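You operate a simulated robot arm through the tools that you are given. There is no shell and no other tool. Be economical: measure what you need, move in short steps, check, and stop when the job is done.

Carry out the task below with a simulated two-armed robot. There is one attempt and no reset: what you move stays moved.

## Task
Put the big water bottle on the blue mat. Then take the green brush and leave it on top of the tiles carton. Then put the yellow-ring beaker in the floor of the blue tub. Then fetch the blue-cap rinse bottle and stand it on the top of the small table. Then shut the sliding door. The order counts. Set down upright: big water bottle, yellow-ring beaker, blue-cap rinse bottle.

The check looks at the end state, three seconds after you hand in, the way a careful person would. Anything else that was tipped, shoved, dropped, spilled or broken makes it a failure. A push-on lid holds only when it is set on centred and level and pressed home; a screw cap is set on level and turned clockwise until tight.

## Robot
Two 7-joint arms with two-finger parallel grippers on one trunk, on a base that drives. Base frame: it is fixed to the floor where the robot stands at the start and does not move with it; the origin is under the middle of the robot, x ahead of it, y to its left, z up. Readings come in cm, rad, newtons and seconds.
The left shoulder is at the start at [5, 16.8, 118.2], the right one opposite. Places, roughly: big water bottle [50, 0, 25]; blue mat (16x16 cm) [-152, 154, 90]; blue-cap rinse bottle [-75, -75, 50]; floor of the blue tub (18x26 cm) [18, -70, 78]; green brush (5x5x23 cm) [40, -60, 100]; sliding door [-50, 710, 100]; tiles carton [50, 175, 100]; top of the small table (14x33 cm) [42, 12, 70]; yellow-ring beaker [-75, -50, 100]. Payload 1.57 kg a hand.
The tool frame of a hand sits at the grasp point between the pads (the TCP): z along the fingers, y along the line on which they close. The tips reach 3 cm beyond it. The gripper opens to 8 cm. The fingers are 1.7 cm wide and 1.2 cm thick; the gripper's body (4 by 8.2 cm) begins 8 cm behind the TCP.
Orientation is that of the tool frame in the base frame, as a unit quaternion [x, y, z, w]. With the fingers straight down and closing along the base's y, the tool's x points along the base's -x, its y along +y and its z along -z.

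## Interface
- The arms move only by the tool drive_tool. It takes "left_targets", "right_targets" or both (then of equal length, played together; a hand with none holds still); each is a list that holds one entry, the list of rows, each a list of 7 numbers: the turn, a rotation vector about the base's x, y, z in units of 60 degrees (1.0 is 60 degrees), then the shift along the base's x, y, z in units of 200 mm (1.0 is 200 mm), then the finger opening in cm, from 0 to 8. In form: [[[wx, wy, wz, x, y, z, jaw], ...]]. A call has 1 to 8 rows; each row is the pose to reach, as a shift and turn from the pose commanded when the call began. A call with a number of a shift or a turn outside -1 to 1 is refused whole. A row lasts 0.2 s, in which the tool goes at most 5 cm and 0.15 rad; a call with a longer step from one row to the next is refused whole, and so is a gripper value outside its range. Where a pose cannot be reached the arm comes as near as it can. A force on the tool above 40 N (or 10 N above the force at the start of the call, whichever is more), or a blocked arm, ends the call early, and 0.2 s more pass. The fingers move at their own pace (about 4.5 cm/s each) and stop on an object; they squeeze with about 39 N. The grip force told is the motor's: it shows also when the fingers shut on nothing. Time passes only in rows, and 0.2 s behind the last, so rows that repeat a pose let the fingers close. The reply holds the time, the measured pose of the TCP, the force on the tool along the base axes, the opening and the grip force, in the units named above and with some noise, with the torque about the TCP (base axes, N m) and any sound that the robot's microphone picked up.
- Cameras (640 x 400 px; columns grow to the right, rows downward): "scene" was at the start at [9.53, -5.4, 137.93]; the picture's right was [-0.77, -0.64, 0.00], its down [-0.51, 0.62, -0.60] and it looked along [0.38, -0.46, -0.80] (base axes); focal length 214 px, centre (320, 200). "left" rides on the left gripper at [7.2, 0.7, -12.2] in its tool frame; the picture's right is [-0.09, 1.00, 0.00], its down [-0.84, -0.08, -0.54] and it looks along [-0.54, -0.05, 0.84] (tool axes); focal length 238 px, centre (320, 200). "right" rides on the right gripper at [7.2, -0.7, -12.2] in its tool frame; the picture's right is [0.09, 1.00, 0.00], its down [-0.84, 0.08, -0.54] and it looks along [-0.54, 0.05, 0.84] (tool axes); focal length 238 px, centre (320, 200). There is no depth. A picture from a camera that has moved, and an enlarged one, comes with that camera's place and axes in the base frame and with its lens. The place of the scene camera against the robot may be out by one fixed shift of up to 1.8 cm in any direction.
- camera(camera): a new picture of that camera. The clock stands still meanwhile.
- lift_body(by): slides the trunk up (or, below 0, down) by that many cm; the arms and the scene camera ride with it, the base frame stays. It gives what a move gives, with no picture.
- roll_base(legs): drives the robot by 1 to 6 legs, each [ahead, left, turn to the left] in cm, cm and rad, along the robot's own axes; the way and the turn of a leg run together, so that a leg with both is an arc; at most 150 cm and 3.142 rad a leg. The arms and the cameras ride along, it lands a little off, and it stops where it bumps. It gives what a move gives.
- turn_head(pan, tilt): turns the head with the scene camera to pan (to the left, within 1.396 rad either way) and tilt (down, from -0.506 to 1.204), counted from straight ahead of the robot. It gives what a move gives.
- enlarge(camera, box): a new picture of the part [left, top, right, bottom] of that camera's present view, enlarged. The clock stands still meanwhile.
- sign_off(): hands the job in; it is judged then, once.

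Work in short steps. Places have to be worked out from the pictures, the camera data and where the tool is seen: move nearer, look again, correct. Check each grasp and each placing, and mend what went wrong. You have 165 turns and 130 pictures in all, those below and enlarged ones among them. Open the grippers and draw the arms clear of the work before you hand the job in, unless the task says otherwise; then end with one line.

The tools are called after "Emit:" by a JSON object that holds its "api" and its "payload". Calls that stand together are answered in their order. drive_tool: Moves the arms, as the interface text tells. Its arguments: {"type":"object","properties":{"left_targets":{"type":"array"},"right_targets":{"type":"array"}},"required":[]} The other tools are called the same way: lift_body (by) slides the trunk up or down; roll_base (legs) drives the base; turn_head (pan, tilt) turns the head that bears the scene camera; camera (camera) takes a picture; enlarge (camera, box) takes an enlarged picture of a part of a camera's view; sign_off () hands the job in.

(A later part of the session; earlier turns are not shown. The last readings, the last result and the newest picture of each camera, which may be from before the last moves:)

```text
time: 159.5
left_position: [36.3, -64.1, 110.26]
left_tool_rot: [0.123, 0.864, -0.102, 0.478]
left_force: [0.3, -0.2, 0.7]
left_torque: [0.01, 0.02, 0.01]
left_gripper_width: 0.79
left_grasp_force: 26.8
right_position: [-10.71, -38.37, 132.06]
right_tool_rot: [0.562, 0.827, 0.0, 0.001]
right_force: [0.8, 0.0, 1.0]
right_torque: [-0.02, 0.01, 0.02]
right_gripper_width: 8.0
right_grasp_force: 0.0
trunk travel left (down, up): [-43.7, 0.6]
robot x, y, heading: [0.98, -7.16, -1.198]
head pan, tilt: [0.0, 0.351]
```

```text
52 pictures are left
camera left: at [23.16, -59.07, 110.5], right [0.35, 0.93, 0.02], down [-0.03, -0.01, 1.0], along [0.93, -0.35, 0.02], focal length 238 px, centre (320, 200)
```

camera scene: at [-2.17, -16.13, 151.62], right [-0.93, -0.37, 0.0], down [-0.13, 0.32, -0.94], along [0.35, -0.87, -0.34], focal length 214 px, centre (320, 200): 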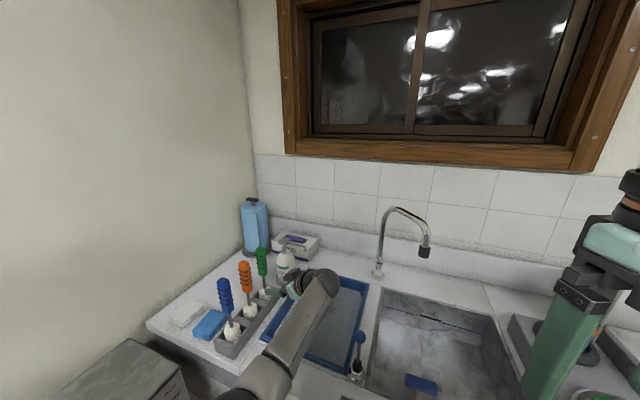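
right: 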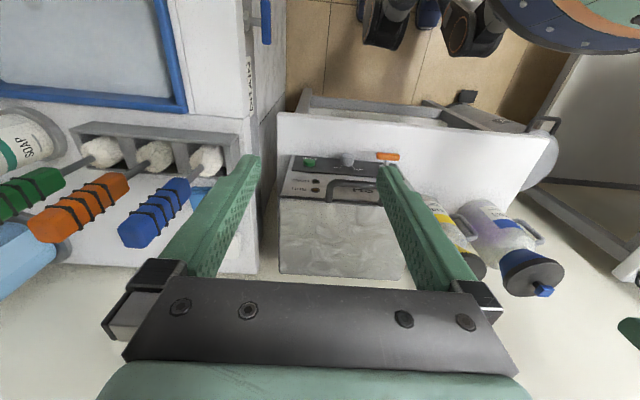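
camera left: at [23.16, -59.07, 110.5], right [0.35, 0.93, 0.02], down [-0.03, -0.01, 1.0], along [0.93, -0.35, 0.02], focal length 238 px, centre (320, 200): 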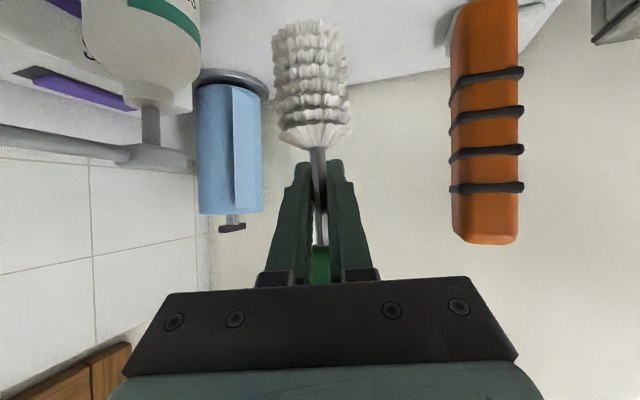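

The brush is held by the stem and lifted out of its cup. I back off along the hand axis, raise a bit, and drive away from the counter.

Emit:
{"api": "drive_tool", "payload": {"left_targets": [[[0, 0, 0, 0, 0, 0.12, 0], [0, 0, 0, 0, 0, 0.25, 0], [0, 0, 0, 0, 0, 0.35, 0]]]}}

Emit:
{"api": "roll_base", "payload": {"legs": [[-6.4, -7.1, 0], [-25, -10, 0]]}}

Emit:
{"api": "camera", "payload": {"camera": "left"}}

```text
time: 160.3
left_position: [36.35, -64.14, 117.36]
left_tool_rot: [0.122, 0.864, -0.102, 0.478]
left_force: [-0.8, 0.6, -1.0]
left_torque: [-0.02, 0.0, 0.01]
left_gripper_width: 0.78
left_grasp_force: 27.4
right_position: [-10.77, -38.37, 132.04]
right_tool_rot: [0.563, 0.826, 0.0, 0.002]
right_force: [0.5, 0.5, 0.0]
right_torque: [-0.01, -0.02, 0.03]
right_gripper_width: 8.0
right_grasp_force: 0.0
trunk travel left (down, up): [-43.7, 0.6]
robot x, y, heading: [0.86, -7.22, -1.192]
head pan, tilt: [0.0, 0.351]
```

```text
time: 163.1
left_position: [8.97, -41.26, 117.39]
left_tool_rot: [0.123, 0.864, -0.102, 0.478]
left_force: [-1.4, 0.7, -1.1]
left_torque: [-0.02, -0.02, 0.01]
left_gripper_width: 0.77
left_grasp_force: 26.7
right_position: [-38.27, -15.41, 131.97]
right_tool_rot: [0.563, 0.826, 0.0, 0.001]
right_force: [0.2, 0.2, 0.3]
right_torque: [0.0, -0.02, -0.01]
right_gripper_width: 8.01
right_grasp_force: 0.0
trunk travel left (down, up): [-43.7, 0.6]
robot x, y, heading: [-26.18, 15.63, -1.196]
head pan, tilt: [0.0, 0.351]
```

```text
51 pictures are left
camera left: at [-4.32, -36.24, 117.57], right [0.36, 0.93, 0.02], down [-0.03, -0.01, 1.0], along [0.93, -0.36, 0.02], focal length 238 px, centre (320, 200)
```

left: 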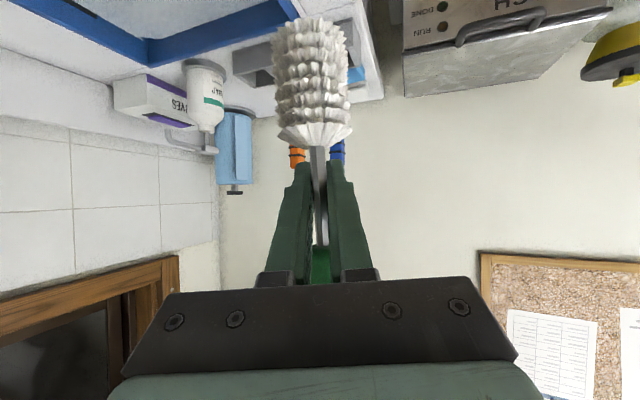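

The brush is secure. In this free space I roll the hand about its own axis (60° first) to lay the brush sideways.

Emit:
{"api": "drive_tool", "payload": {"left_targets": [[[-0.11, 0.04, 0.072, 0, 0, 0, 0], [-0.22, 0.081, 0.144, 0, 0, 0, 0], [-0.33, 0.121, 0.215, 0, 0, 0, 0], [-0.44, 0.161, 0.287, 0, 0, 0, 0], [-0.55, 0.202, 0.359, 0, 0, 0, 0], [-0.66, 0.242, 0.431, 0, 0, 0, 0], [-0.77, 0.282, 0.503, 0, 0, 0, 0]]]}}

Emit:
{"api": "camera", "payload": {"camera": "scene"}}

```text
time: 164.7
left_position: [8.99, -41.34, 117.38]
left_tool_rot: [-0.311, 0.816, -0.319, 0.369]
left_force: [0.0, -0.4, -0.7]
left_torque: [-0.04, -0.01, 0.04]
left_gripper_width: 0.81
left_grasp_force: 26.9
right_position: [-38.1, -15.4, 131.92]
right_tool_rot: [0.564, 0.826, 0.0, 0.001]
right_force: [-0.3, 0.2, -0.6]
right_torque: [0.02, -0.02, 0.01]
right_gripper_width: 8.0
right_grasp_force: 0.1
trunk travel left (down, up): [-43.7, 0.6]
robot x, y, heading: [-26.37, 15.31, -1.2]
head pan, tilt: [0.0, 0.351]
```

```text
50 pictures are left
camera scene: at [-20.67, 3.38, 151.62], right [-0.93, -0.37, 0.0], down [-0.13, 0.32, -0.94], along [0.34, -0.87, -0.34], focal length 214 px, centre (320, 200)
```

scene: 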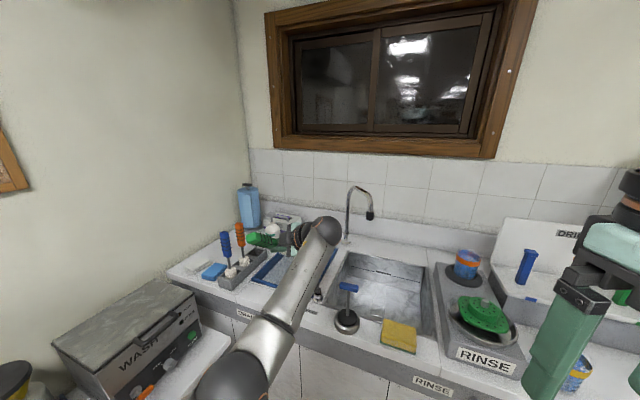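

Rolling works. I finish the roll (30° more) and then level the hand's pitch.

Emit:
{"api": "drive_tool", "payload": {"left_targets": [[[-0.11, 0.04, 0.072, 0, 0, 0, 0], [-0.22, 0.081, 0.144, 0, 0, 0, 0], [-0.33, 0.121, 0.215, 0, 0, 0, 0], [-0.4, 0.147, 0.262, 0, 0, 0, 0]]]}}

Emit:
{"api": "drive_tool", "payload": {"left_targets": [[[-0.045, -0.122, 0, 0, 0, 0, 0], [-0.09, -0.244, 0, 0, 0, 0, 0], [-0.135, -0.366, 0, 0, 0, 0, 0], [-0.16, -0.43, 0, 0, 0, 0, 0]]]}}

Emit:
{"api": "camera", "payload": {"camera": "left"}}

```text
time: 165.7
left_position: [9.0, -41.32, 117.18]
left_tool_rot: [-0.511, 0.707, -0.404, 0.273]
left_force: [0.4, -0.2, -0.3]
left_torque: [0.03, 0.01, 0.01]
left_gripper_width: 0.75
left_grasp_force: 27.8
right_position: [-38.13, -15.53, 132.0]
right_tool_rot: [0.563, 0.826, 0.001, 0.001]
right_force: [-0.2, 0.3, -0.4]
right_torque: [-0.01, 0.02, 0.04]
right_gripper_width: 7.99
right_grasp_force: 0.0
trunk travel left (down, up): [-43.7, 0.6]
robot x, y, heading: [-26.25, 15.48, -1.196]
head pan, tilt: [0.0, 0.351]
```

```text
time: 166.7
left_position: [8.94, -41.33, 117.26]
left_tool_rot: [-0.429, 0.592, -0.566, 0.382]
left_force: [0.0, 0.0, -0.4]
left_torque: [0.04, 0.02, -0.01]
left_gripper_width: 0.8
left_grasp_force: 26.4
right_position: [-38.18, -15.41, 131.97]
right_tool_rot: [0.563, 0.826, 0.001, 0.001]
right_force: [0.1, -0.5, -0.6]
right_torque: [-0.03, 0.02, 0.0]
right_gripper_width: 7.99
right_grasp_force: 0.0
trunk travel left (down, up): [-43.7, 0.6]
robot x, y, heading: [-26.09, 15.36, -1.196]
head pan, tilt: [0.0, 0.351]
```

```text
49 pictures are left
camera left: at [-4.98, -43.91, 117.75], right [-0.04, 0.08, -1.0], down [-0.22, 0.97, 0.09], along [0.98, 0.22, -0.03], focal length 238 px, centre (320, 200)
```

left: 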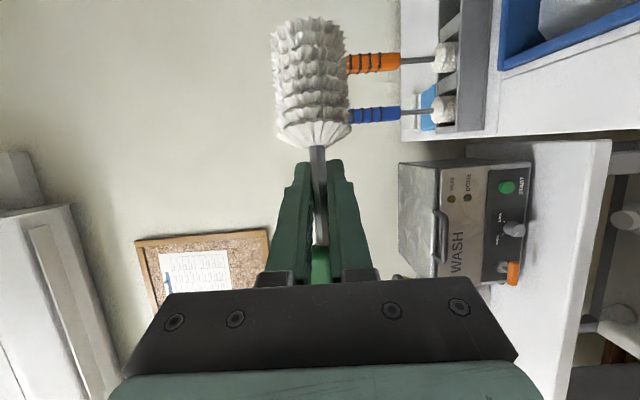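

The brush now lies horizontally. I back off to x≈-62 and test the required stretch here in the open: hand offset from the robot (88, -10).

Emit:
{"api": "roll_base", "payload": {"legs": [[-13.2, -33.5, 0]]}}

Emit:
{"api": "drive_tool", "payload": {"left_targets": [[[0, 0, 0, 0.15, 0.15, 0, 0], [0, 0, 0, 0.3, 0.3, 0, 0], [0, 0, 0, 0.45, 0.45, 0, 0], [0, 0, 0, 0.6, 0.6, 0, 0], [0, 0, 0, 0.75, 0.75, 0, 0], [0, 0, 0, 0.9, 0.9, 0, 0]]]}}

Emit:
{"api": "drive_tool", "payload": {"left_targets": [[[0, 0, 0, 0.15, 0.15, 0, 0], [0, 0, 0, 0.3, 0.3, 0, 0], [0, 0, 0, 0.45, 0.45, 0, 0], [0, 0, 0, 0.6, 0.6, 0, 0], [0, 0, 0, 0.75, 0.75, 0, 0], [0, 0, 0, 0.9, 0.9, 0, 0]]]}}

Emit:
{"api": "turn_head", "payload": {"pan": 1.0, "tilt": 0.5}}

Emit:
{"api": "camera", "payload": {"camera": "scene"}}

```text
time: 170.2
left_position: [-26.65, -41.11, 117.41]
left_tool_rot: [-0.43, 0.591, -0.565, 0.383]
left_force: [-0.5, -0.2, -0.6]
left_torque: [-0.06, -0.03, 0.02]
left_gripper_width: 0.79
left_grasp_force: 27.2
right_position: [-73.95, -15.57, 131.92]
right_tool_rot: [0.562, 0.827, 0.001, 0.0]
right_force: [0.0, 0.2, -0.8]
right_torque: [0.01, -0.02, -0.01]
right_gripper_width: 8.01
right_grasp_force: 0.1
trunk travel left (down, up): [-43.7, 0.6]
robot x, y, heading: [-62.17, 15.68, -1.186]
head pan, tilt: [0.0, 0.351]
```

```text
time: 171.3
left_position: [-13.56, -29.39, 126.92]
left_tool_rot: [0.441, -0.53, 0.622, -0.371]
left_force: [-0.3, 0.2, -1.6]
left_torque: [-0.03, -0.03, 0.0]
left_gripper_width: 0.81
left_grasp_force: 27.0
right_position: [-73.83, -15.44, 131.98]
right_tool_rot: [0.562, 0.827, 0.001, 0.001]
right_force: [-0.9, -0.5, 0.6]
right_torque: [-0.01, -0.03, 0.01]
right_gripper_width: 8.01
right_grasp_force: 0.0
trunk travel left (down, up): [-43.7, 0.6]
robot x, y, heading: [-62.46, 15.32, -1.188]
head pan, tilt: [0.0, 0.351]
stopped in row 5 (left hand): the arm was blocked; the commanded pose is now the measured one
```

```text
time: 172.7
left_position: [4.56, -11.0, 126.96]
left_tool_rot: [0.44, -0.528, 0.622, -0.375]
left_force: [-0.3, -0.7, -0.5]
left_torque: [-0.02, -0.02, -0.01]
left_gripper_width: 0.83
left_grasp_force: 27.2
right_position: [-73.85, -15.53, 132.01]
right_tool_rot: [0.562, 0.827, 0.001, 0.001]
right_force: [0.5, -0.1, -0.2]
right_torque: [-0.01, 0.02, 0.02]
right_gripper_width: 8.0
right_grasp_force: 0.1
trunk travel left (down, up): [-43.7, 0.6]
robot x, y, heading: [-61.99, 15.35, -1.196]
head pan, tilt: [0.0, 0.351]
```

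```text
time: 174.0
left_position: [4.45, -11.02, 127.08]
left_tool_rot: [0.44, -0.527, 0.622, -0.375]
left_force: [0.1, 0.4, -0.2]
left_torque: [0.0, 0.0, 0.03]
left_gripper_width: 0.84
left_grasp_force: 26.8
right_position: [-73.9, -15.57, 132.04]
right_tool_rot: [0.562, 0.827, 0.001, 0.001]
right_force: [0.7, -0.1, 0.1]
right_torque: [0.02, 0.02, 0.0]
right_gripper_width: 8.01
right_grasp_force: 0.1
trunk travel left (down, up): [-43.7, 0.6]
robot x, y, heading: [-62.54, 15.54, -1.187]
head pan, tilt: [1.0, 0.499]
```

```text
48 pictures are left
camera scene: at [-50.95, 10.32, 150.25], right [-0.19, -0.98, 0.0], down [-0.47, 0.09, -0.88], along [0.86, -0.17, -0.48], focal length 214 px, centre (320, 200)
```

scene: 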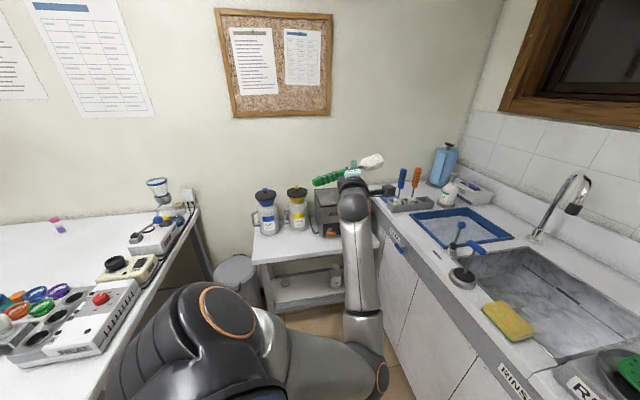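

Good. Continue stretching toward +x, +y, and see how far it goes.

Emit:
{"api": "drive_tool", "payload": {"left_targets": [[[0, 0, 0, 0.15, 0.13, 0, 0], [0, 0, 0, 0.3, 0.26, 0, 0], [0, 0, 0, 0.45, 0.39, 0, 0], [0, 0, 0, 0.6, 0.52, 0, 0], [0, 0, 0, 0.75, 0.65, 0, 0], [0, 0, 0, 0.9, 0.78, 0, 0]]]}}

Emit:
{"api": "camera", "payload": {"camera": "scene"}}

```text
time: 175.4
left_position: [22.36, 4.12, 126.61]
left_tool_rot: [0.441, -0.531, 0.622, -0.37]
left_force: [-0.7, 0.1, -1.4]
left_torque: [-0.01, 0.02, 0.0]
left_gripper_width: 0.82
left_grasp_force: 27.4
right_position: [-73.79, -15.51, 132.01]
right_tool_rot: [0.562, 0.827, 0.0, 0.001]
right_force: [-0.2, -1.2, -0.6]
right_torque: [0.02, 0.01, 0.0]
right_gripper_width: 8.0
right_grasp_force: 0.0
trunk travel left (down, up): [-43.7, 0.6]
robot x, y, heading: [-62.31, 15.4, -1.192]
head pan, tilt: [1.0, 0.499]
```

```text
47 pictures are left
camera scene: at [-50.88, 10.39, 150.24], right [-0.19, -0.98, 0.0], down [-0.47, 0.09, -0.88], along [0.86, -0.17, -0.48], focal length 214 px, centre (320, 200)
```

scene: 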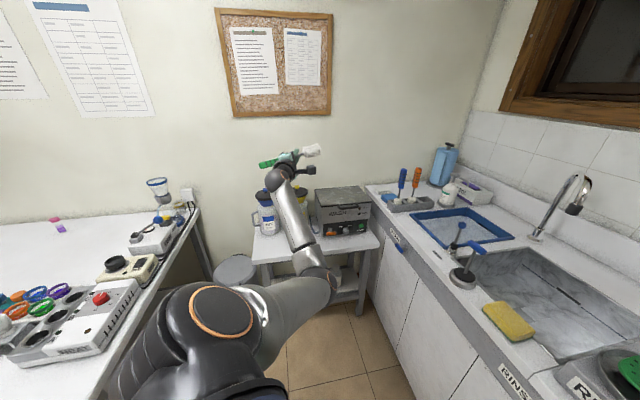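

The stretch works: hand offset (85, -11) with the elbow low. To keep the elbow above the centrifuge when lowering, I'll pitch the hand 34° down (which also levels the brush) and stretch further. I test that here: TCP to (30, 2, 108).

Emit:
{"api": "drive_tool", "payload": {"left_targets": [[[0, 0.1, 0.007, 0.06, -0.02, -0.15, 0], [0, 0.2, 0.014, 0.12, -0.03, -0.3, 0], [0, 0.3, 0.02, 0.18, -0.05, -0.45, 0], [0, 0.4, 0.028, 0.24, -0.07, -0.6, 0], [0, 0.5, 0.035, 0.3, -0.09, -0.77, 0], [0, 0.594, 0.04, 0.38, -0.1, -0.93, 0]]]}}

Emit:
{"api": "camera", "payload": {"camera": "scene"}}

Emit:
{"api": "camera", "payload": {"camera": "left"}}

```text
time: 176.8
left_position: [30.05, 2.27, 108.04]
left_tool_rot: [0.621, -0.61, 0.448, -0.202]
left_force: [1.0, -1.7, -1.4]
left_torque: [0.03, 0.02, 0.05]
left_gripper_width: 0.84
left_grasp_force: 26.8
right_position: [-73.91, -15.4, 132.06]
right_tool_rot: [0.563, 0.827, 0.001, -0.001]
right_force: [0.4, 0.1, 0.9]
right_torque: [-0.01, 0.0, 0.02]
right_gripper_width: 8.0
right_grasp_force: 0.1
trunk travel left (down, up): [-43.7, 0.6]
robot x, y, heading: [-62.2, 15.73, -1.193]
head pan, tilt: [1.0, 0.499]
```

```text
46 pictures are left
camera scene: at [-50.88, 10.37, 150.24], right [-0.19, -0.98, 0.0], down [-0.47, 0.09, -0.88], along [0.86, -0.17, -0.48], focal length 214 px, centre (320, 200)
```

scene: 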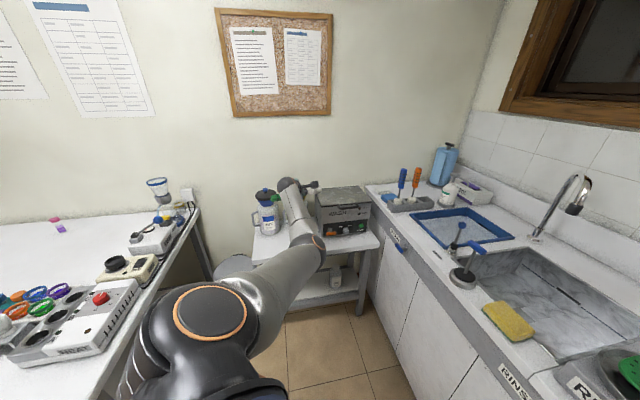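

```text
45 pictures are left
camera left: at [18.77, -1.1, 116.05], right [-0.56, -0.09, -0.82], down [-0.27, 0.96, 0.08], along [0.78, 0.27, -0.56], focal length 238 px, centre (320, 200)
```

left: 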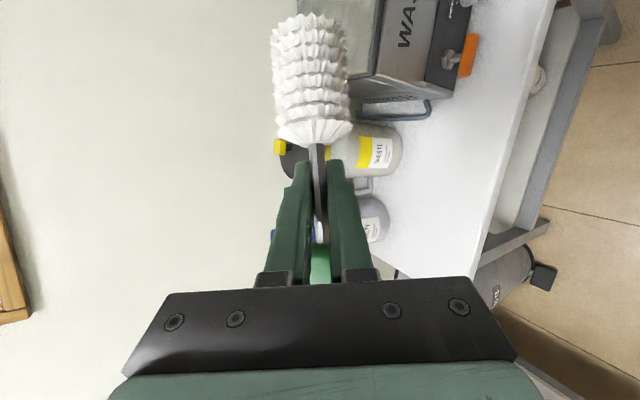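

That pose works with the elbow well up. Now I reverse it and retract the hand for travel.

Emit:
{"api": "drive_tool", "payload": {"left_targets": [[[0, -0.1, -0.007, -0.06, 0.02, 0.15, 0], [0, -0.2, -0.014, -0.12, 0.03, 0.3, 0], [0, -0.3, -0.02, -0.18, 0.05, 0.45, 0], [0, -0.4, -0.028, -0.24, 0.07, 0.6, 0], [0, -0.5, -0.035, -0.3, 0.09, 0.77, 0], [0, -0.594, -0.04, -0.38, 0.1, 0.93, 0]]]}}

Emit:
{"api": "drive_tool", "payload": {"left_targets": [[[0, 0, 0, -0.15, -0.13, 0, 0], [0, 0, 0, -0.3, -0.26, 0, 0], [0, 0, 0, -0.45, -0.39, 0, 0], [0, 0, 0, -0.6, -0.52, 0, 0], [0, 0, 0, -0.75, -0.65, 0, 0], [0, 0, 0, -0.9, -0.78, 0, 0]]]}}

Emit:
{"api": "roll_base", "payload": {"legs": [[-13.9, -35.3, 0]]}}

```text
time: 178.2
left_position: [22.27, 4.05, 126.78]
left_tool_rot: [0.439, -0.532, 0.622, -0.371]
left_force: [0.1, 1.4, -0.5]
left_torque: [0.02, -0.01, -0.02]
left_gripper_width: 0.84
left_grasp_force: 27.2
right_position: [-73.92, -15.5, 131.95]
right_tool_rot: [0.562, 0.827, 0.001, 0.001]
right_force: [-0.4, -0.3, 0.7]
right_torque: [0.0, 0.03, 0.01]
right_gripper_width: 7.98
right_grasp_force: 0.1
trunk travel left (down, up): [-43.7, 0.6]
robot x, y, heading: [-62.02, 15.58, -1.192]
head pan, tilt: [1.0, 0.499]
```

```text
time: 179.6
left_position: [4.42, -11.19, 126.89]
left_tool_rot: [0.442, -0.529, 0.621, -0.373]
left_force: [0.2, -0.2, -1.0]
left_torque: [-0.01, -0.02, 0.0]
left_gripper_width: 0.84
left_grasp_force: 27.2
right_position: [-73.95, -15.55, 131.99]
right_tool_rot: [0.562, 0.827, 0.001, 0.001]
right_force: [0.0, 0.8, -0.7]
right_torque: [0.02, -0.03, -0.02]
right_gripper_width: 7.99
right_grasp_force: 0.0
trunk travel left (down, up): [-43.7, 0.6]
robot x, y, heading: [-62.09, 15.3, -1.194]
head pan, tilt: [1.0, 0.499]
```

```text
time: 183.2
left_position: [-33.29, -11.22, 126.74]
left_tool_rot: [0.442, -0.53, 0.621, -0.372]
left_force: [0.0, 0.5, -0.4]
left_torque: [0.02, 0.0, -0.02]
left_gripper_width: 0.8
left_grasp_force: 27.2
right_position: [-111.41, -15.59, 131.97]
right_tool_rot: [0.562, 0.827, 0.002, 0.0]
right_force: [-0.5, -0.2, -0.3]
right_torque: [-0.01, 0.0, 0.01]
right_gripper_width: 7.99
right_grasp_force: 0.0
trunk travel left (down, up): [-43.7, 0.6]
robot x, y, heading: [-99.83, 15.42, -1.195]
head pan, tilt: [1.0, 0.499]
```

Now travel in +y by 170 cm along the corridor, sideways.

Emit:
{"api": "roll_base", "payload": {"legs": [[-79.1, 31.2, 0], [-79.1, 31.2, 0]]}}

Emit:
{"api": "turn_head", "payload": {"pan": 1.1, "tilt": 0.4}}

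Emit:
{"api": "camera", "payload": {"camera": "scene"}}

```text
time: 191.8
left_position: [-33.83, 158.93, 126.75]
left_tool_rot: [0.442, -0.529, 0.621, -0.372]
left_force: [0.2, 0.8, -1.5]
left_torque: [0.01, -0.02, -0.06]
left_gripper_width: 0.83
left_grasp_force: 27.3
right_position: [-112.13, 154.54, 132.02]
right_tool_rot: [0.561, 0.828, 0.0, 0.001]
right_force: [-0.3, -1.0, 0.0]
right_torque: [-0.01, 0.0, 0.03]
right_gripper_width: 8.01
right_grasp_force: 0.1
trunk travel left (down, up): [-43.7, 0.6]
robot x, y, heading: [-100.71, 185.68, -1.186]
head pan, tilt: [1.0, 0.499]
```

```text
time: 192.5
left_position: [-33.72, 158.89, 126.79]
left_tool_rot: [0.442, -0.529, 0.62, -0.374]
left_force: [0.1, -0.8, -0.2]
left_torque: [-0.02, 0.0, 0.0]
left_gripper_width: 0.83
left_grasp_force: 27.6
right_position: [-112.03, 154.59, 132.06]
right_tool_rot: [0.561, 0.828, 0.001, 0.0]
right_force: [-0.2, -0.5, 0.3]
right_torque: [-0.01, 0.02, -0.01]
right_gripper_width: 8.05
right_grasp_force: 0.1
trunk travel left (down, up): [-43.7, 0.6]
robot x, y, heading: [-100.47, 185.83, -1.188]
head pan, tilt: [1.1, 0.4]
```

```text
44 pictures are left
camera scene: at [-88.95, 181.28, 151.16], right [-0.09, -1.0, 0.0], down [-0.39, 0.04, -0.92], along [0.92, -0.08, -0.39], focal length 214 px, centre (320, 200)
```

scene: 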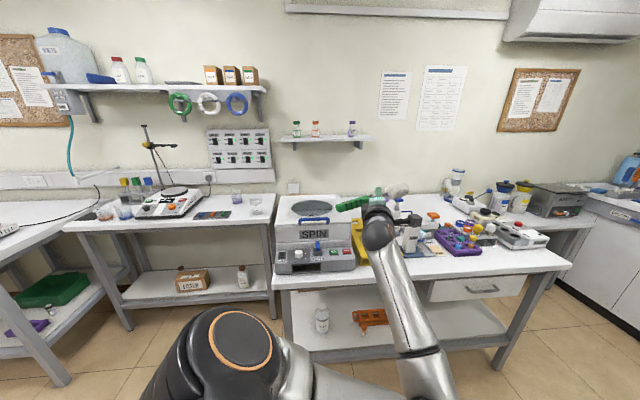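

Emit:
{"api": "camera", "payload": {"camera": "left"}}

Emit:
{"api": "enlarge", "payload": {"camera": "scene", "box": [260, 170, 440, 290]}}

```text
43 pictures are left
camera left: at [-47.63, 156.14, 126.68], right [0.03, -0.07, -1.0], down [-0.23, 0.97, -0.08], along [0.97, 0.24, 0.01], focal length 238 px, centre (320, 200)
```

left: 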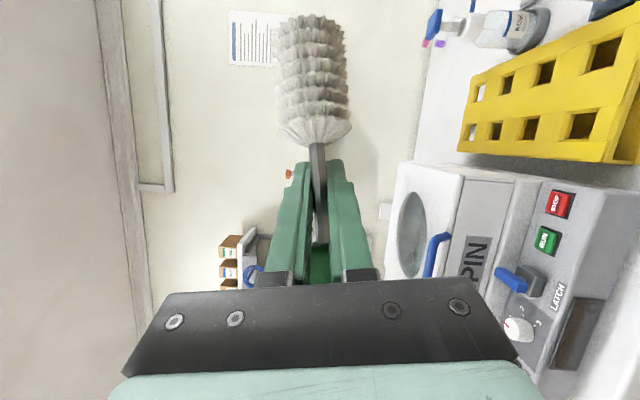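

```text
3.33 times, centred on (350, 230) of scene
camera zoom: at [-88.95, 181.28, 151.16], right [-0.09, -1.0, 0.0], down [-0.39, 0.04, -0.92], along [0.92, -0.08, -0.39], focal length 715 px, centre (220, 100)
```

zoom: 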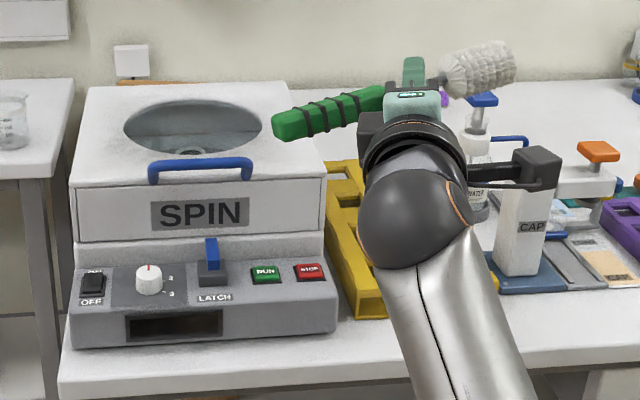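

Triangulating all views: carton top centre ≈ (39.5, 180, 99.4), just behind the centrifuge (top z≈102, rear at x≈35). I extend the arm high, then drive sideways toward the bench.

Emit:
{"api": "drive_tool", "payload": {"left_targets": [[[0, 0, 0, 0.15, 0.13, 0, 0], [0, 0, 0, 0.3, 0.26, 0, 0], [0, 0, 0, 0.45, 0.39, 0, 0], [0, 0, 0, 0.6, 0.52, 0, 0], [0, 0, 0, 0.75, 0.65, 0, 0], [0, 0, 0, 0.9, 0.78, 0, 0]]]}}

Emit:
{"api": "roll_base", "payload": {"legs": [[11.5, 44.5, 0]]}}

Emit:
{"api": "camera", "payload": {"camera": "scene"}}

```text
time: 193.9
left_position: [-15.72, 174.52, 126.78]
left_tool_rot: [0.442, -0.529, 0.621, -0.372]
left_force: [-0.1, 0.5, -1.4]
left_torque: [0.01, -0.01, -0.03]
left_gripper_width: 0.84
left_grasp_force: 27.0
right_position: [-112.08, 154.47, 131.96]
right_tool_rot: [0.561, 0.828, 0.0, 0.0]
right_force: [0.3, 1.2, 0.3]
right_torque: [-0.01, 0.01, 0.0]
right_gripper_width: 8.0
right_grasp_force: 0.1
trunk travel left (down, up): [-43.7, 0.6]
robot x, y, heading: [-100.56, 185.77, -1.188]
head pan, tilt: [1.1, 0.4]
```

```text
time: 197.9
left_position: [26.55, 179.63, 126.6]
left_tool_rot: [0.442, -0.531, 0.621, -0.369]
left_force: [-0.9, -0.6, -0.8]
left_torque: [-0.01, -0.02, 0.0]
left_gripper_width: 0.83
left_grasp_force: 27.2
right_position: [-69.52, 160.0, 132.03]
right_tool_rot: [0.56, 0.829, 0.001, 0.003]
right_force: [0.5, -0.4, 1.3]
right_torque: [-0.02, -0.02, -0.02]
right_gripper_width: 8.0
right_grasp_force: 0.0
trunk travel left (down, up): [-43.7, 0.6]
robot x, y, heading: [-58.03, 190.76, -1.189]
head pan, tilt: [1.1, 0.4]
stopped in leg 1: the robot was blocked; the commanded pose is now the measured one
```

```text
41 pictures are left
camera scene: at [-46.47, 186.77, 151.19], right [-0.09, -1.0, 0.0], down [-0.39, 0.03, -0.92], along [0.92, -0.08, -0.39], focal length 214 px, centre (320, 200)
```

scene: 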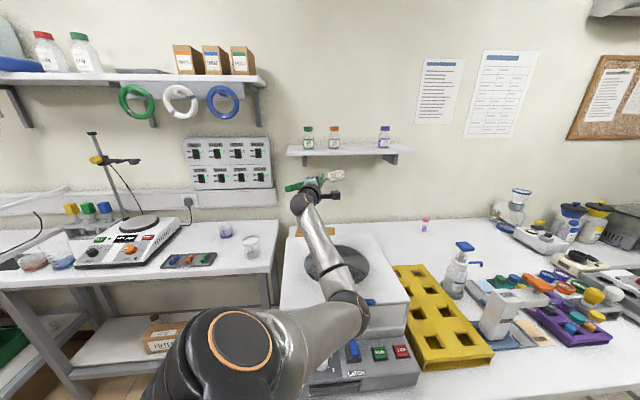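

The base touched the bench at x=-58, so I need more arm stretch. I zoom on the carton, visible now behind the centrifuge.

Emit:
{"api": "enlarge", "payload": {"camera": "scene", "box": [260, 160, 420, 260]}}

```text
4.00 times, centred on (340, 210) of scene
camera zoom: at [-46.47, 186.77, 151.19], right [-0.09, -1.0, 0.0], down [-0.39, 0.03, -0.92], along [0.92, -0.08, -0.39], focal length 858 px, centre (240, 160)
```

zoom: 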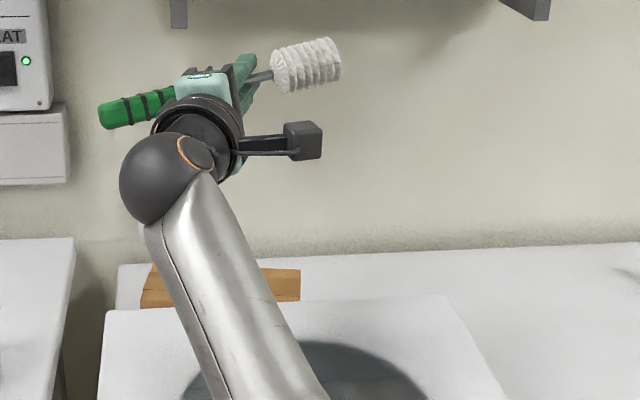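

Carton top confirmed: x 35–43, y 172–189, centre (39.5, 181). I pitch down and stretch to x≈38.5, z≈111, seeing whether the arm reaches.

Emit:
{"api": "drive_tool", "payload": {"left_targets": [[[0, 0.1, 0.007, 0.1, 0.01, -0.1, 0], [0, 0.2, 0.014, 0.2, 0.02, -0.22, 0], [0, 0.3, 0.02, 0.3, 0.03, -0.35, 0], [0, 0.4, 0.028, 0.4, 0.03, -0.5, 0], [0, 0.5, 0.035, 0.5, 0.04, -0.65, 0], [0, 0.594, 0.04, 0.6, 0.05, -0.78, 0]]]}}

Emit:
{"api": "camera", "payload": {"camera": "left"}}

Emit:
{"api": "camera", "payload": {"camera": "scene"}}

```text
time: 199.3
left_position: [39.3, 181.16, 110.81]
left_tool_rot: [0.624, -0.609, 0.445, -0.204]
left_force: [0.2, 0.2, -0.4]
left_torque: [0.05, 0.04, 0.04]
left_gripper_width: 0.82
left_grasp_force: 27.4
right_position: [-68.97, 159.73, 131.79]
right_tool_rot: [0.558, 0.83, 0.001, 0.0]
right_force: [-0.6, -1.2, 0.2]
right_torque: [0.05, -0.11, 0.0]
right_gripper_width: 8.01
right_grasp_force: 0.0
trunk travel left (down, up): [-43.7, 0.6]
robot x, y, heading: [-57.48, 190.75, -1.18]
head pan, tilt: [1.1, 0.4]
```

```text
39 pictures are left
camera left: at [28.07, 177.78, 118.82], right [-0.56, -0.09, -0.82], down [-0.28, 0.96, 0.09], along [0.78, 0.28, -0.56], focal length 238 px, centre (320, 200)
```

left: 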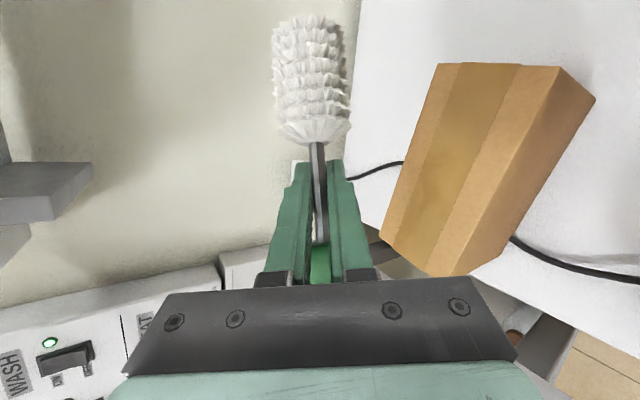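

```text
38 pictures are left
camera scene: at [-45.9, 186.72, 151.03], right [-0.09, -1.0, 0.0], down [-0.39, 0.03, -0.92], along [0.92, -0.08, -0.39], focal length 214 px, centre (320, 200)
```

scene: 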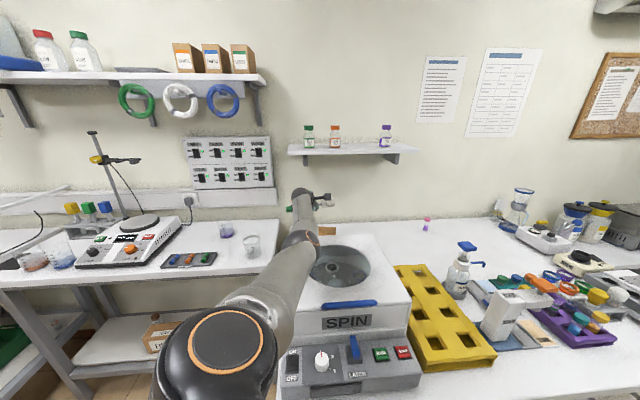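

Reached. From the hand camera the carton top centre is (38.2, 180.2). I pitch 9° more down for clearance from the centrifuge and shift slightly, then lower the trunk 5 cm.

Emit:
{"api": "drive_tool", "payload": {"left_targets": [[[0.02, 0.07, 0, -0.02, -0.02, 0, 0], [0.05, 0.15, 0, -0.04, -0.04, 0, 0]]]}}

Emit:
{"api": "lift_body", "payload": {"by": -5}}

Emit:
{"api": "camera", "payload": {"camera": "left"}}

Emit:
{"api": "enlarge", "payload": {"camera": "scene", "box": [240, 160, 400, 260]}}

```text
time: 199.9
left_position: [37.59, 179.8, 110.76]
left_tool_rot: [0.65, -0.636, 0.38, -0.17]
left_force: [-1.3, -0.7, -0.4]
left_torque: [-0.01, 0.0, 0.02]
left_gripper_width: 0.82
left_grasp_force: 27.0
left hand out of reach, approached as far as the arm can: row 2
right_position: [-69.47, 159.76, 131.91]
right_tool_rot: [0.56, 0.829, 0.002, 0.001]
right_force: [-0.1, 0.9, 0.0]
right_torque: [-0.03, -0.04, -0.01]
right_gripper_width: 7.99
right_grasp_force: 0.0
trunk travel left (down, up): [-43.7, 0.6]
robot x, y, heading: [-57.38, 190.86, -1.191]
head pan, tilt: [1.1, 0.4]
```

```text
time: 200.8
left_position: [37.81, 179.87, 105.62]
left_tool_rot: [0.65, -0.635, 0.381, -0.169]
left_force: [0.1, 0.5, -0.3]
left_torque: [0.02, -0.04, 0.03]
left_gripper_width: 0.81
left_grasp_force: 27.8
right_position: [-69.47, 159.96, 126.9]
right_tool_rot: [0.56, 0.829, 0.0, 0.001]
right_force: [-0.2, -0.2, 0.7]
right_torque: [-0.02, 0.04, 0.02]
right_gripper_width: 8.02
right_grasp_force: 0.1
trunk travel left (down, up): [-38.7, 5.6]
robot x, y, heading: [-57.72, 191.2, -1.188]
head pan, tilt: [1.1, 0.4]
```

```text
37 pictures are left
camera left: at [28.01, 176.17, 115.14], right [-0.68, -0.05, -0.73], down [-0.25, 0.95, 0.17], along [0.68, 0.3, -0.66], focal length 238 px, centre (320, 200)
```

left: 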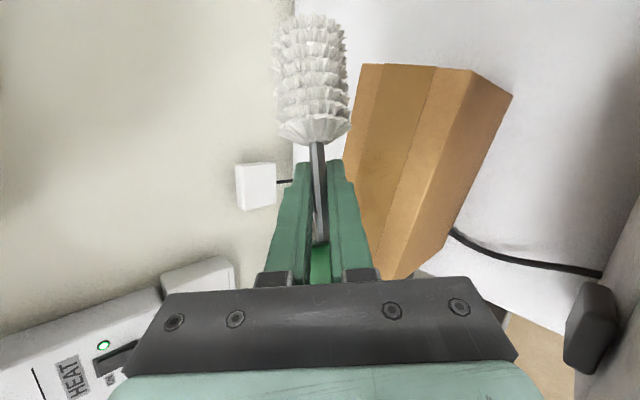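

```text
4.00 times, centred on (320, 210) of scene
camera zoom: at [-46.15, 186.67, 146.16], right [-0.09, -1.0, 0.0], down [-0.39, 0.03, -0.92], along [0.92, -0.08, -0.39], focal length 858 px, centre (320, 160)
```

zoom: 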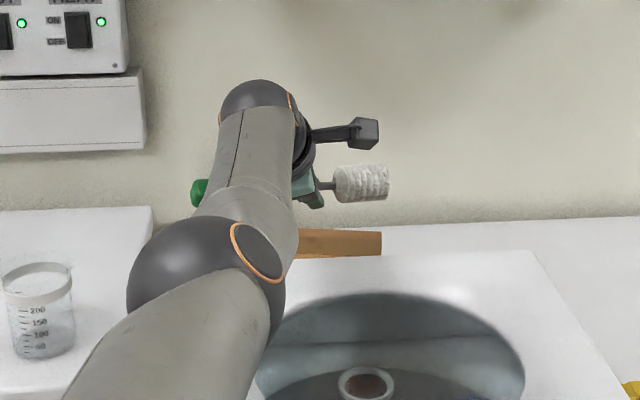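

The elbow is actually high (z≈118), well clear. I lower in steps until the brush touches.

Emit:
{"api": "lift_body", "payload": {"by": -2.5}}

Emit:
{"api": "lift_body", "payload": {"by": -1}}

Emit:
{"api": "enlarge", "payload": {"camera": "scene", "box": [260, 170, 380, 245]}}

Emit:
{"api": "camera", "payload": {"camera": "left"}}

```text
time: 201.6
left_position: [37.78, 179.92, 103.17]
left_tool_rot: [0.65, -0.635, 0.382, -0.169]
left_force: [0.4, 0.6, -0.6]
left_torque: [-0.01, 0.0, 0.0]
left_gripper_width: 0.83
left_grasp_force: 26.6
right_position: [-69.21, 159.85, 124.51]
right_tool_rot: [0.56, 0.828, 0.0, 0.0]
right_force: [0.7, 0.1, 0.3]
right_torque: [0.03, -0.01, -0.03]
right_gripper_width: 7.99
right_grasp_force: 0.0
trunk travel left (down, up): [-36.2, 8.1]
robot x, y, heading: [-58.06, 190.33, -1.186]
head pan, tilt: [1.1, 0.4]
```

```text
time: 202.1
left_position: [37.7, 180.06, 102.11]
left_tool_rot: [0.651, -0.634, 0.381, -0.17]
left_force: [0.1, 0.1, -1.3]
left_torque: [0.01, 0.0, 0.0]
left_gripper_width: 0.82
left_grasp_force: 26.7
right_position: [-69.26, 159.88, 123.52]
right_tool_rot: [0.56, 0.828, 0.0, -0.001]
right_force: [-0.3, 0.1, -1.1]
right_torque: [0.03, 0.03, 0.01]
right_gripper_width: 8.0
right_grasp_force: 0.0
trunk travel left (down, up): [-35.2, 9.1]
robot x, y, heading: [-57.66, 190.87, -1.193]
head pan, tilt: [1.1, 0.4]
```

```text
5.33 times, centred on (320, 208) of scene
camera zoom: at [-46.15, 186.67, 142.66], right [-0.09, -1.0, 0.0], down [-0.39, 0.03, -0.92], along [0.92, -0.08, -0.39], focal length 1144 px, centre (320, 160)
```

zoom: 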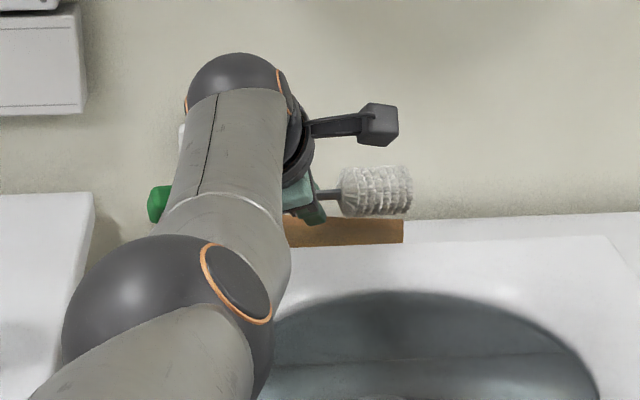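

```text
34 pictures are left
camera left: at [28.01, 176.16, 111.64], right [-0.68, -0.05, -0.73], down [-0.25, 0.95, 0.17], along [0.68, 0.3, -0.66], focal length 238 px, centre (320, 200)
```

left: 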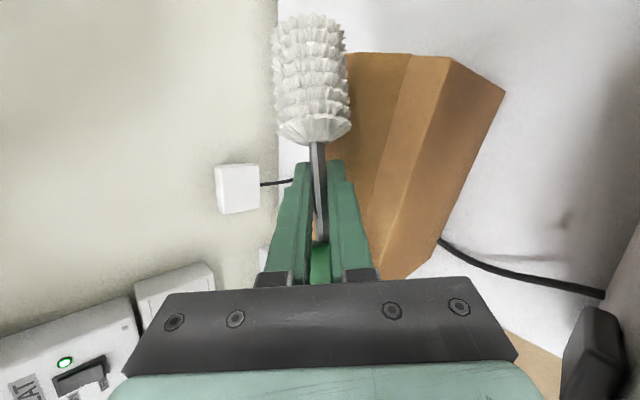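

Still hovering a little above. Continue lowering in small steps.

Emit:
{"api": "lift_body", "payload": {"by": -0.8}}

Emit:
{"api": "lift_body", "payload": {"by": -0.7}}

Emit:
{"api": "lift_body", "payload": {"by": -0.6}}

```text
time: 202.7
left_position: [37.82, 179.82, 101.27]
left_tool_rot: [0.651, -0.635, 0.381, -0.169]
left_force: [0.0, 0.3, -0.3]
left_torque: [-0.02, -0.01, 0.02]
left_gripper_width: 0.83
left_grasp_force: 27.3
right_position: [-69.29, 159.89, 122.78]
right_tool_rot: [0.56, 0.829, 0.0, 0.0]
right_force: [0.3, 0.0, -0.7]
right_torque: [0.0, 0.01, 0.0]
right_gripper_width: 8.01
right_grasp_force: 0.2
trunk travel left (down, up): [-34.4, 9.9]
robot x, y, heading: [-57.63, 190.5, -1.189]
head pan, tilt: [1.1, 0.4]
```

```text
time: 203.3
left_position: [37.77, 180.07, 101.18]
left_tool_rot: [0.65, -0.632, 0.385, -0.171]
left_force: [3.2, -2.9, 17.7]
left_torque: [-0.16, -0.34, 0.0]
left_gripper_width: 0.82
left_grasp_force: 26.9
right_position: [-69.46, 159.88, 122.01]
right_tool_rot: [0.56, 0.829, 0.001, 0.001]
right_force: [0.0, 0.7, 1.1]
right_torque: [-0.01, -0.02, 0.02]
right_gripper_width: 8.0
right_grasp_force: 0.0
trunk travel left (down, up): [-33.7, 10.6]
robot x, y, heading: [-57.74, 190.74, -1.189]
head pan, tilt: [1.1, 0.4]
```

```text
time: 203.8
left_position: [37.73, 180.01, 101.13]
left_tool_rot: [0.649, -0.63, 0.389, -0.175]
left_force: [3.9, -7.2, 36.5]
left_torque: [-0.35, -0.58, -0.09]
left_gripper_width: 0.79
left_grasp_force: 27.9
right_position: [-69.71, 159.85, 121.34]
right_tool_rot: [0.56, 0.828, 0.002, 0.002]
right_force: [-0.1, 0.3, -0.3]
right_torque: [-0.02, 0.02, -0.03]
right_gripper_width: 8.02
right_grasp_force: 0.1
trunk travel left (down, up): [-33.1, 11.2]
robot x, y, heading: [-57.91, 191.19, -1.187]
head pan, tilt: [1.1, 0.4]
```

Contact made just ahead of the TCP (finger/brush on the carton). I relieve by 1.1 cm and open the fingers a little.

Emit:
{"api": "lift_body", "payload": {"by": 1.2}}

Emit:
{"api": "drive_tool", "payload": {"left_targets": [[[0, 0, 0, 0, 0, 0, 1.5], [0, 0, 0, 0, 0, 0, 2.2], [0, 0, 0, 0, 0, 0, 2.6], [0, 0, 0, 0, 0, 0, 2.6]]]}}

Emit:
{"api": "camera", "payload": {"camera": "left"}}

```text
time: 204.4
left_position: [37.63, 180.0, 101.29]
left_tool_rot: [0.649, -0.636, 0.38, -0.171]
left_force: [4.7, -0.7, 10.1]
left_torque: [-0.09, -0.3, -0.05]
left_gripper_width: 0.83
left_grasp_force: 27.0
right_position: [-69.29, 159.88, 122.5]
right_tool_rot: [0.56, 0.828, -0.001, 0.001]
right_force: [-0.6, -0.4, 0.8]
right_torque: [0.01, 0.01, 0.0]
right_gripper_width: 7.98
right_grasp_force: 0.0
trunk travel left (down, up): [-34.3, 10.0]
robot x, y, heading: [-57.83, 190.93, -1.188]
head pan, tilt: [1.1, 0.4]
```

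```text
time: 205.4
left_position: [37.66, 179.94, 101.49]
left_tool_rot: [0.65, -0.634, 0.382, -0.171]
left_force: [5.4, 1.8, 12.4]
left_torque: [-0.01, -0.3, 0.06]
left_gripper_width: 1.47
left_grasp_force: 0.1
right_position: [-69.31, 160.01, 122.62]
right_tool_rot: [0.56, 0.828, 0.0, 0.001]
right_force: [-0.4, -0.6, -0.2]
right_torque: [-0.02, -0.04, -0.02]
right_gripper_width: 7.99
right_grasp_force: 0.1
trunk travel left (down, up): [-34.3, 10.0]
robot x, y, heading: [-57.71, 190.74, -1.192]
head pan, tilt: [1.1, 0.4]
```

```text
33 pictures are left
camera left: at [27.95, 176.27, 110.94], right [-0.68, -0.05, -0.73], down [-0.25, 0.95, 0.17], along [0.69, 0.3, -0.66], focal length 238 px, centre (320, 200)
```

left: 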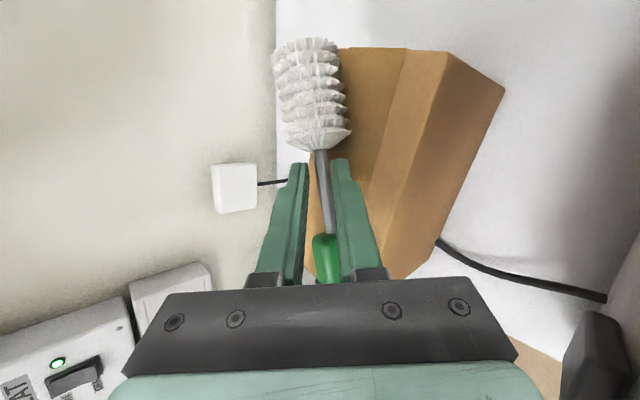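

The lower finger presses on the carton while opening. I raise 0.5 cm and open further.

Emit:
{"api": "lift_body", "payload": {"by": 0.4}}

Emit:
{"api": "drive_tool", "payload": {"left_targets": [[[0, 0, 0, 0, 0, 0, 2.2], [0, 0, 0, 0, 0, 0, 2.6], [0, 0, 0, 0, 0, 0, 2.6]]]}}

Emit:
{"api": "camera", "payload": {"camera": "left"}}

```text
time: 205.9
left_position: [37.82, 180.01, 101.62]
left_tool_rot: [0.649, -0.636, 0.382, -0.169]
left_force: [1.6, 2.7, 6.4]
left_torque: [0.09, -0.12, 0.01]
left_gripper_width: 1.97
left_grasp_force: 0.0
right_position: [-69.37, 159.95, 123.01]
right_tool_rot: [0.56, 0.829, 0.0, 0.001]
right_force: [-0.1, 0.1, 0.2]
right_torque: [0.02, 0.01, 0.01]
right_gripper_width: 8.01
right_grasp_force: 0.1
trunk travel left (down, up): [-34.7, 9.6]
robot x, y, heading: [-57.37, 191.0, -1.188]
head pan, tilt: [1.1, 0.4]
```

```text
time: 206.7
left_position: [37.72, 179.94, 101.68]
left_tool_rot: [0.649, -0.636, 0.382, -0.169]
left_force: [1.1, 2.4, 6.3]
left_torque: [0.08, -0.08, -0.01]
left_gripper_width: 2.16
left_grasp_force: 0.0
right_position: [-69.23, 159.83, 123.08]
right_tool_rot: [0.56, 0.828, 0.0, 0.001]
right_force: [-0.2, -0.1, -0.3]
right_torque: [0.0, 0.01, 0.01]
right_gripper_width: 7.98
right_grasp_force: 0.0
trunk travel left (down, up): [-34.7, 9.6]
robot x, y, heading: [-57.49, 190.76, -1.194]
head pan, tilt: [1.1, 0.4]
```

```text
32 pictures are left
camera left: at [27.95, 176.18, 111.21], right [-0.68, -0.05, -0.73], down [-0.25, 0.95, 0.17], along [0.69, 0.3, -0.66], focal length 238 px, centre (320, 200)
```

left: 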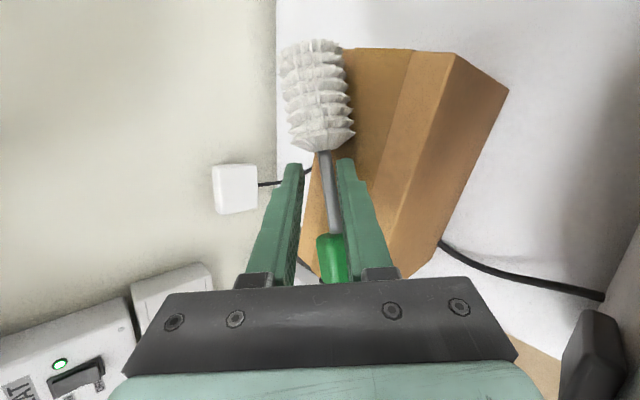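

The brush now rests on the carton. I withdraw the fingers straight back along the hand's own axis.

Emit:
{"api": "drive_tool", "payload": {"left_targets": [[[0, 0, 0, -0.03, 0.011, 0.027, 2.6], [0, 0, 0, -0.07, 0.026, 0.064, 2.6], [0, 0, 0, -0.11, 0.041, 0.1, 2.6], [0, 0, 0, -0.16, 0.06, 0.146, 2.6], [0, 0, 0, -0.21, 0.079, 0.192, 2.6], [0, 0, 0, -0.26, 0.098, 0.238, 2.6], [0, 0, 0, -0.31, 0.116, 0.284, 2.6]]]}}

Emit:
{"api": "camera", "payload": {"camera": "left"}}

```text
time: 208.5
left_position: [31.47, 186.9, 111.15]
left_tool_rot: [0.66, -0.606, 0.402, -0.186]
left_force: [-0.1, -0.7, -0.1]
left_torque: [0.03, -0.03, 0.0]
left_gripper_width: 2.63
left_grasp_force: 0.0
right_position: [-70.21, 160.8, 123.07]
right_tool_rot: [0.558, 0.83, 0.001, 0.008]
right_force: [0.5, 0.3, 0.4]
right_torque: [-0.02, -0.01, -0.02]
right_gripper_width: 8.0
right_grasp_force: 0.1
trunk travel left (down, up): [-34.7, 9.6]
robot x, y, heading: [-57.95, 191.05, -1.18]
head pan, tilt: [1.1, 0.4]
stopped in row 7 (left hand): the arm was blocked; the commanded pose is now the measured one
```

```text
31 pictures are left
camera left: at [21.41, 182.91, 120.3], right [-0.64, -0.11, -0.76], down [-0.31, 0.94, 0.13], along [0.7, 0.32, -0.64], focal length 238 px, centre (320, 200)
```

left: 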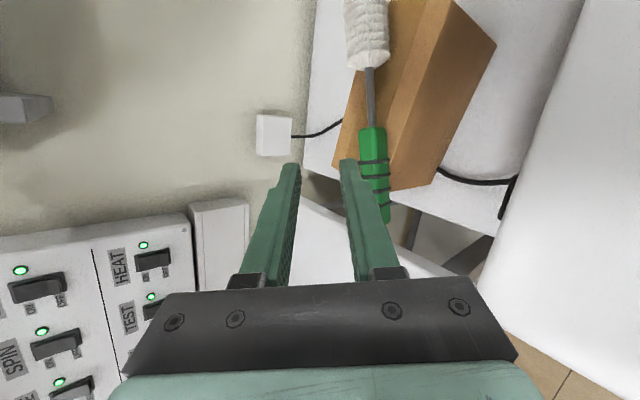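

The brush lies on the carton and the hand is free, but the arm met resistance—probably the elbow on the centrifuge. I raise the trunk right away and look.

Emit:
{"api": "lift_body", "payload": {"by": 9}}

Emit:
{"api": "camera", "payload": {"camera": "scene"}}

```text
time: 209.8
left_position: [32.47, 184.93, 118.11]
left_tool_rot: [0.659, -0.617, 0.391, -0.18]
left_force: [0.7, 0.6, -0.4]
left_torque: [-0.02, 0.0, 0.01]
left_gripper_width: 2.63
left_grasp_force: 0.1
right_position: [-69.02, 159.94, 132.0]
right_tool_rot: [0.558, 0.83, 0.001, 0.0]
right_force: [0.0, -0.2, -0.6]
right_torque: [0.05, -0.01, -0.01]
right_gripper_width: 7.99
right_grasp_force: 0.1
trunk travel left (down, up): [-43.7, 0.6]
robot x, y, heading: [-57.78, 190.76, -1.188]
head pan, tilt: [1.1, 0.4]
```

```text
30 pictures are left
camera scene: at [-46.03, 186.8, 151.15], right [-0.09, -1.0, 0.0], down [-0.39, 0.03, -0.92], along [0.92, -0.08, -0.39], focal length 214 px, centre (320, 200)
```

scene: 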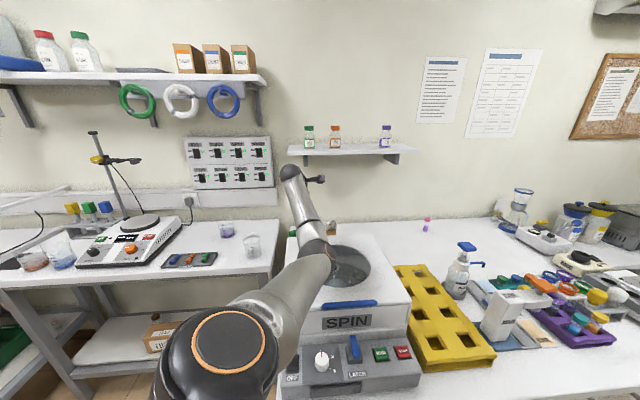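

The centrifuge looks unmoved and the hand is free. I back away from the bench, then retract the left arm by the reverse of the earlier moves.

Emit:
{"api": "roll_base", "payload": {"legs": [[-16.8, -41.8, 0]]}}

Emit:
{"api": "drive_tool", "payload": {"left_targets": [[[-0.01, -0.12, 0, -0.1, 0, 0.07, 2], [-0.02, -0.24, 0, -0.2, 0, 0.14, 2], [-0.03, -0.36, 0, -0.3, 0, 0.21, 2], [-0.04, -0.48, 0, -0.4, -0.05, 0.28, 2], [-0.05, -0.6, 0, -0.5, -0.1, 0.35, 2], [-0.05, -0.7, -0.02, -0.6, -0.2, 0.4, 2], [-0.05, -0.7, -0.02, -0.75, -0.35, 0.4, 2], [-0.05, -0.7, -0.02, -0.9, -0.5, 0.4, 2]]]}}

Emit:
{"api": "drive_tool", "payload": {"left_targets": [[[0, 0, 0, -0.15, -0.15, 0, 2], [0, 0, 0, -0.3, -0.3, 0, 2], [0, 0, 0, -0.45, -0.45, -0.05, 2], [0, 0, 0, -0.6, -0.6, -0.1, 2], [0, 0, 0, -0.75, -0.75, -0.15, 2], [0, 0, 0, -0.9, -0.9, -0.2, 2]]]}}

```text
time: 214.0
left_position: [-12.72, 184.94, 118.23]
left_tool_rot: [0.658, -0.617, 0.391, -0.182]
left_force: [0.6, -0.1, 0.4]
left_torque: [0.01, 0.0, 0.03]
left_gripper_width: 2.61
left_grasp_force: 0.2
right_position: [-114.09, 159.8, 131.96]
right_tool_rot: [0.558, 0.83, 0.0, 0.0]
right_force: [1.2, 0.0, -0.4]
right_torque: [-0.05, 0.01, -0.04]
right_gripper_width: 8.01
right_grasp_force: 0.1
trunk travel left (down, up): [-43.7, 0.6]
robot x, y, heading: [-102.79, 190.93, -1.184]
head pan, tilt: [1.1, 0.4]
```

```text
time: 215.8
left_position: [-30.77, 174.84, 126.28]
left_tool_rot: [0.473, -0.507, 0.618, -0.371]
left_force: [-0.1, 0.5, 0.4]
left_torque: [-0.01, -0.01, 0.02]
left_gripper_width: 2.01
left_grasp_force: 0.2
right_position: [-114.17, 159.55, 131.95]
right_tool_rot: [0.558, 0.83, 0.001, 0.001]
right_force: [-0.3, -0.3, 0.6]
right_torque: [0.05, 0.0, 0.0]
right_gripper_width: 8.0
right_grasp_force: 0.0
trunk travel left (down, up): [-43.7, 0.6]
robot x, y, heading: [-102.45, 190.63, -1.179]
head pan, tilt: [1.1, 0.4]
```

```text
time: 216.8
left_position: [-42.08, 164.02, 132.75]
left_tool_rot: [0.486, -0.43, 0.673, -0.354]
left_force: [0.8, -0.4, 0.4]
left_torque: [0.02, -0.04, 0.0]
left_gripper_width: 2.01
left_grasp_force: 0.0
right_position: [-114.09, 159.76, 132.03]
right_tool_rot: [0.558, 0.83, 0.001, 0.0]
right_force: [0.8, -0.4, -0.5]
right_torque: [0.02, 0.0, -0.01]
right_gripper_width: 8.02
right_grasp_force: 0.1
trunk travel left (down, up): [-43.7, 0.6]
robot x, y, heading: [-102.75, 190.82, -1.183]
head pan, tilt: [1.1, 0.4]
stopped in row 5 (left hand): the arm was blocked; the commanded pose is now the measured one
```

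I unroll the left hand now (about its own axis), since the corridor here is free.

Emit:
{"api": "drive_tool", "payload": {"left_targets": [[[0.13, -0.033, 0.021, 0, 0, 0, 3], [0.26, -0.066, 0.042, 0, 0, 0, 3], [0.4, -0.098, 0.063, 0, 0, 0, 3], [0.53, -0.131, 0.085, 0, 0, 0, 3], [0.66, -0.164, 0.106, 0, 0, 0, 3], [0.79, -0.197, 0.127, 0, 0, 0, 3], [0.93, -0.23, 0.15, 0, 0, 0, 3]]]}}

Emit:
{"api": "drive_tool", "payload": {"left_targets": [[[0.13, -0.033, 0.021, 0, 0, 0, 3], [0.26, -0.066, 0.042, 0, 0, 0, 3], [0.4, -0.098, 0.063, 0, 0, 0, 3], [0.53, -0.131, 0.085, 0, 0, 0, 3], [0.63, -0.15, 0.1, 0, 0, 0, 3]]]}}

Emit:
{"api": "roll_base", "payload": {"legs": [[79, -31.5, 0], [0, 0, -0.39]]}}

```text
refused: row 3 steps farther than a row can; nothing moved
```

```text
refused: row 3 steps farther than a row can; nothing moved
```

```text
time: 222.5
left_position: [-57.18, 57.9, 132.68]
left_tool_rot: [0.391, -0.518, 0.73, -0.214]
left_force: [-0.4, 0.0, 0.2]
left_torque: [0.05, 0.0, 0.01]
left_gripper_width: 1.98
left_grasp_force: 0.1
right_position: [-125.22, 81.66, 131.91]
right_tool_rot: [0.711, 0.704, 0.001, 0.0]
right_force: [0.6, -0.1, -0.1]
right_torque: [-0.01, 0.02, 0.0]
right_gripper_width: 8.0
right_grasp_force: 0.1
trunk travel left (down, up): [-43.7, 0.6]
robot x, y, heading: [-102.73, 106.04, -1.575]
head pan, tilt: [1.1, 0.4]
```

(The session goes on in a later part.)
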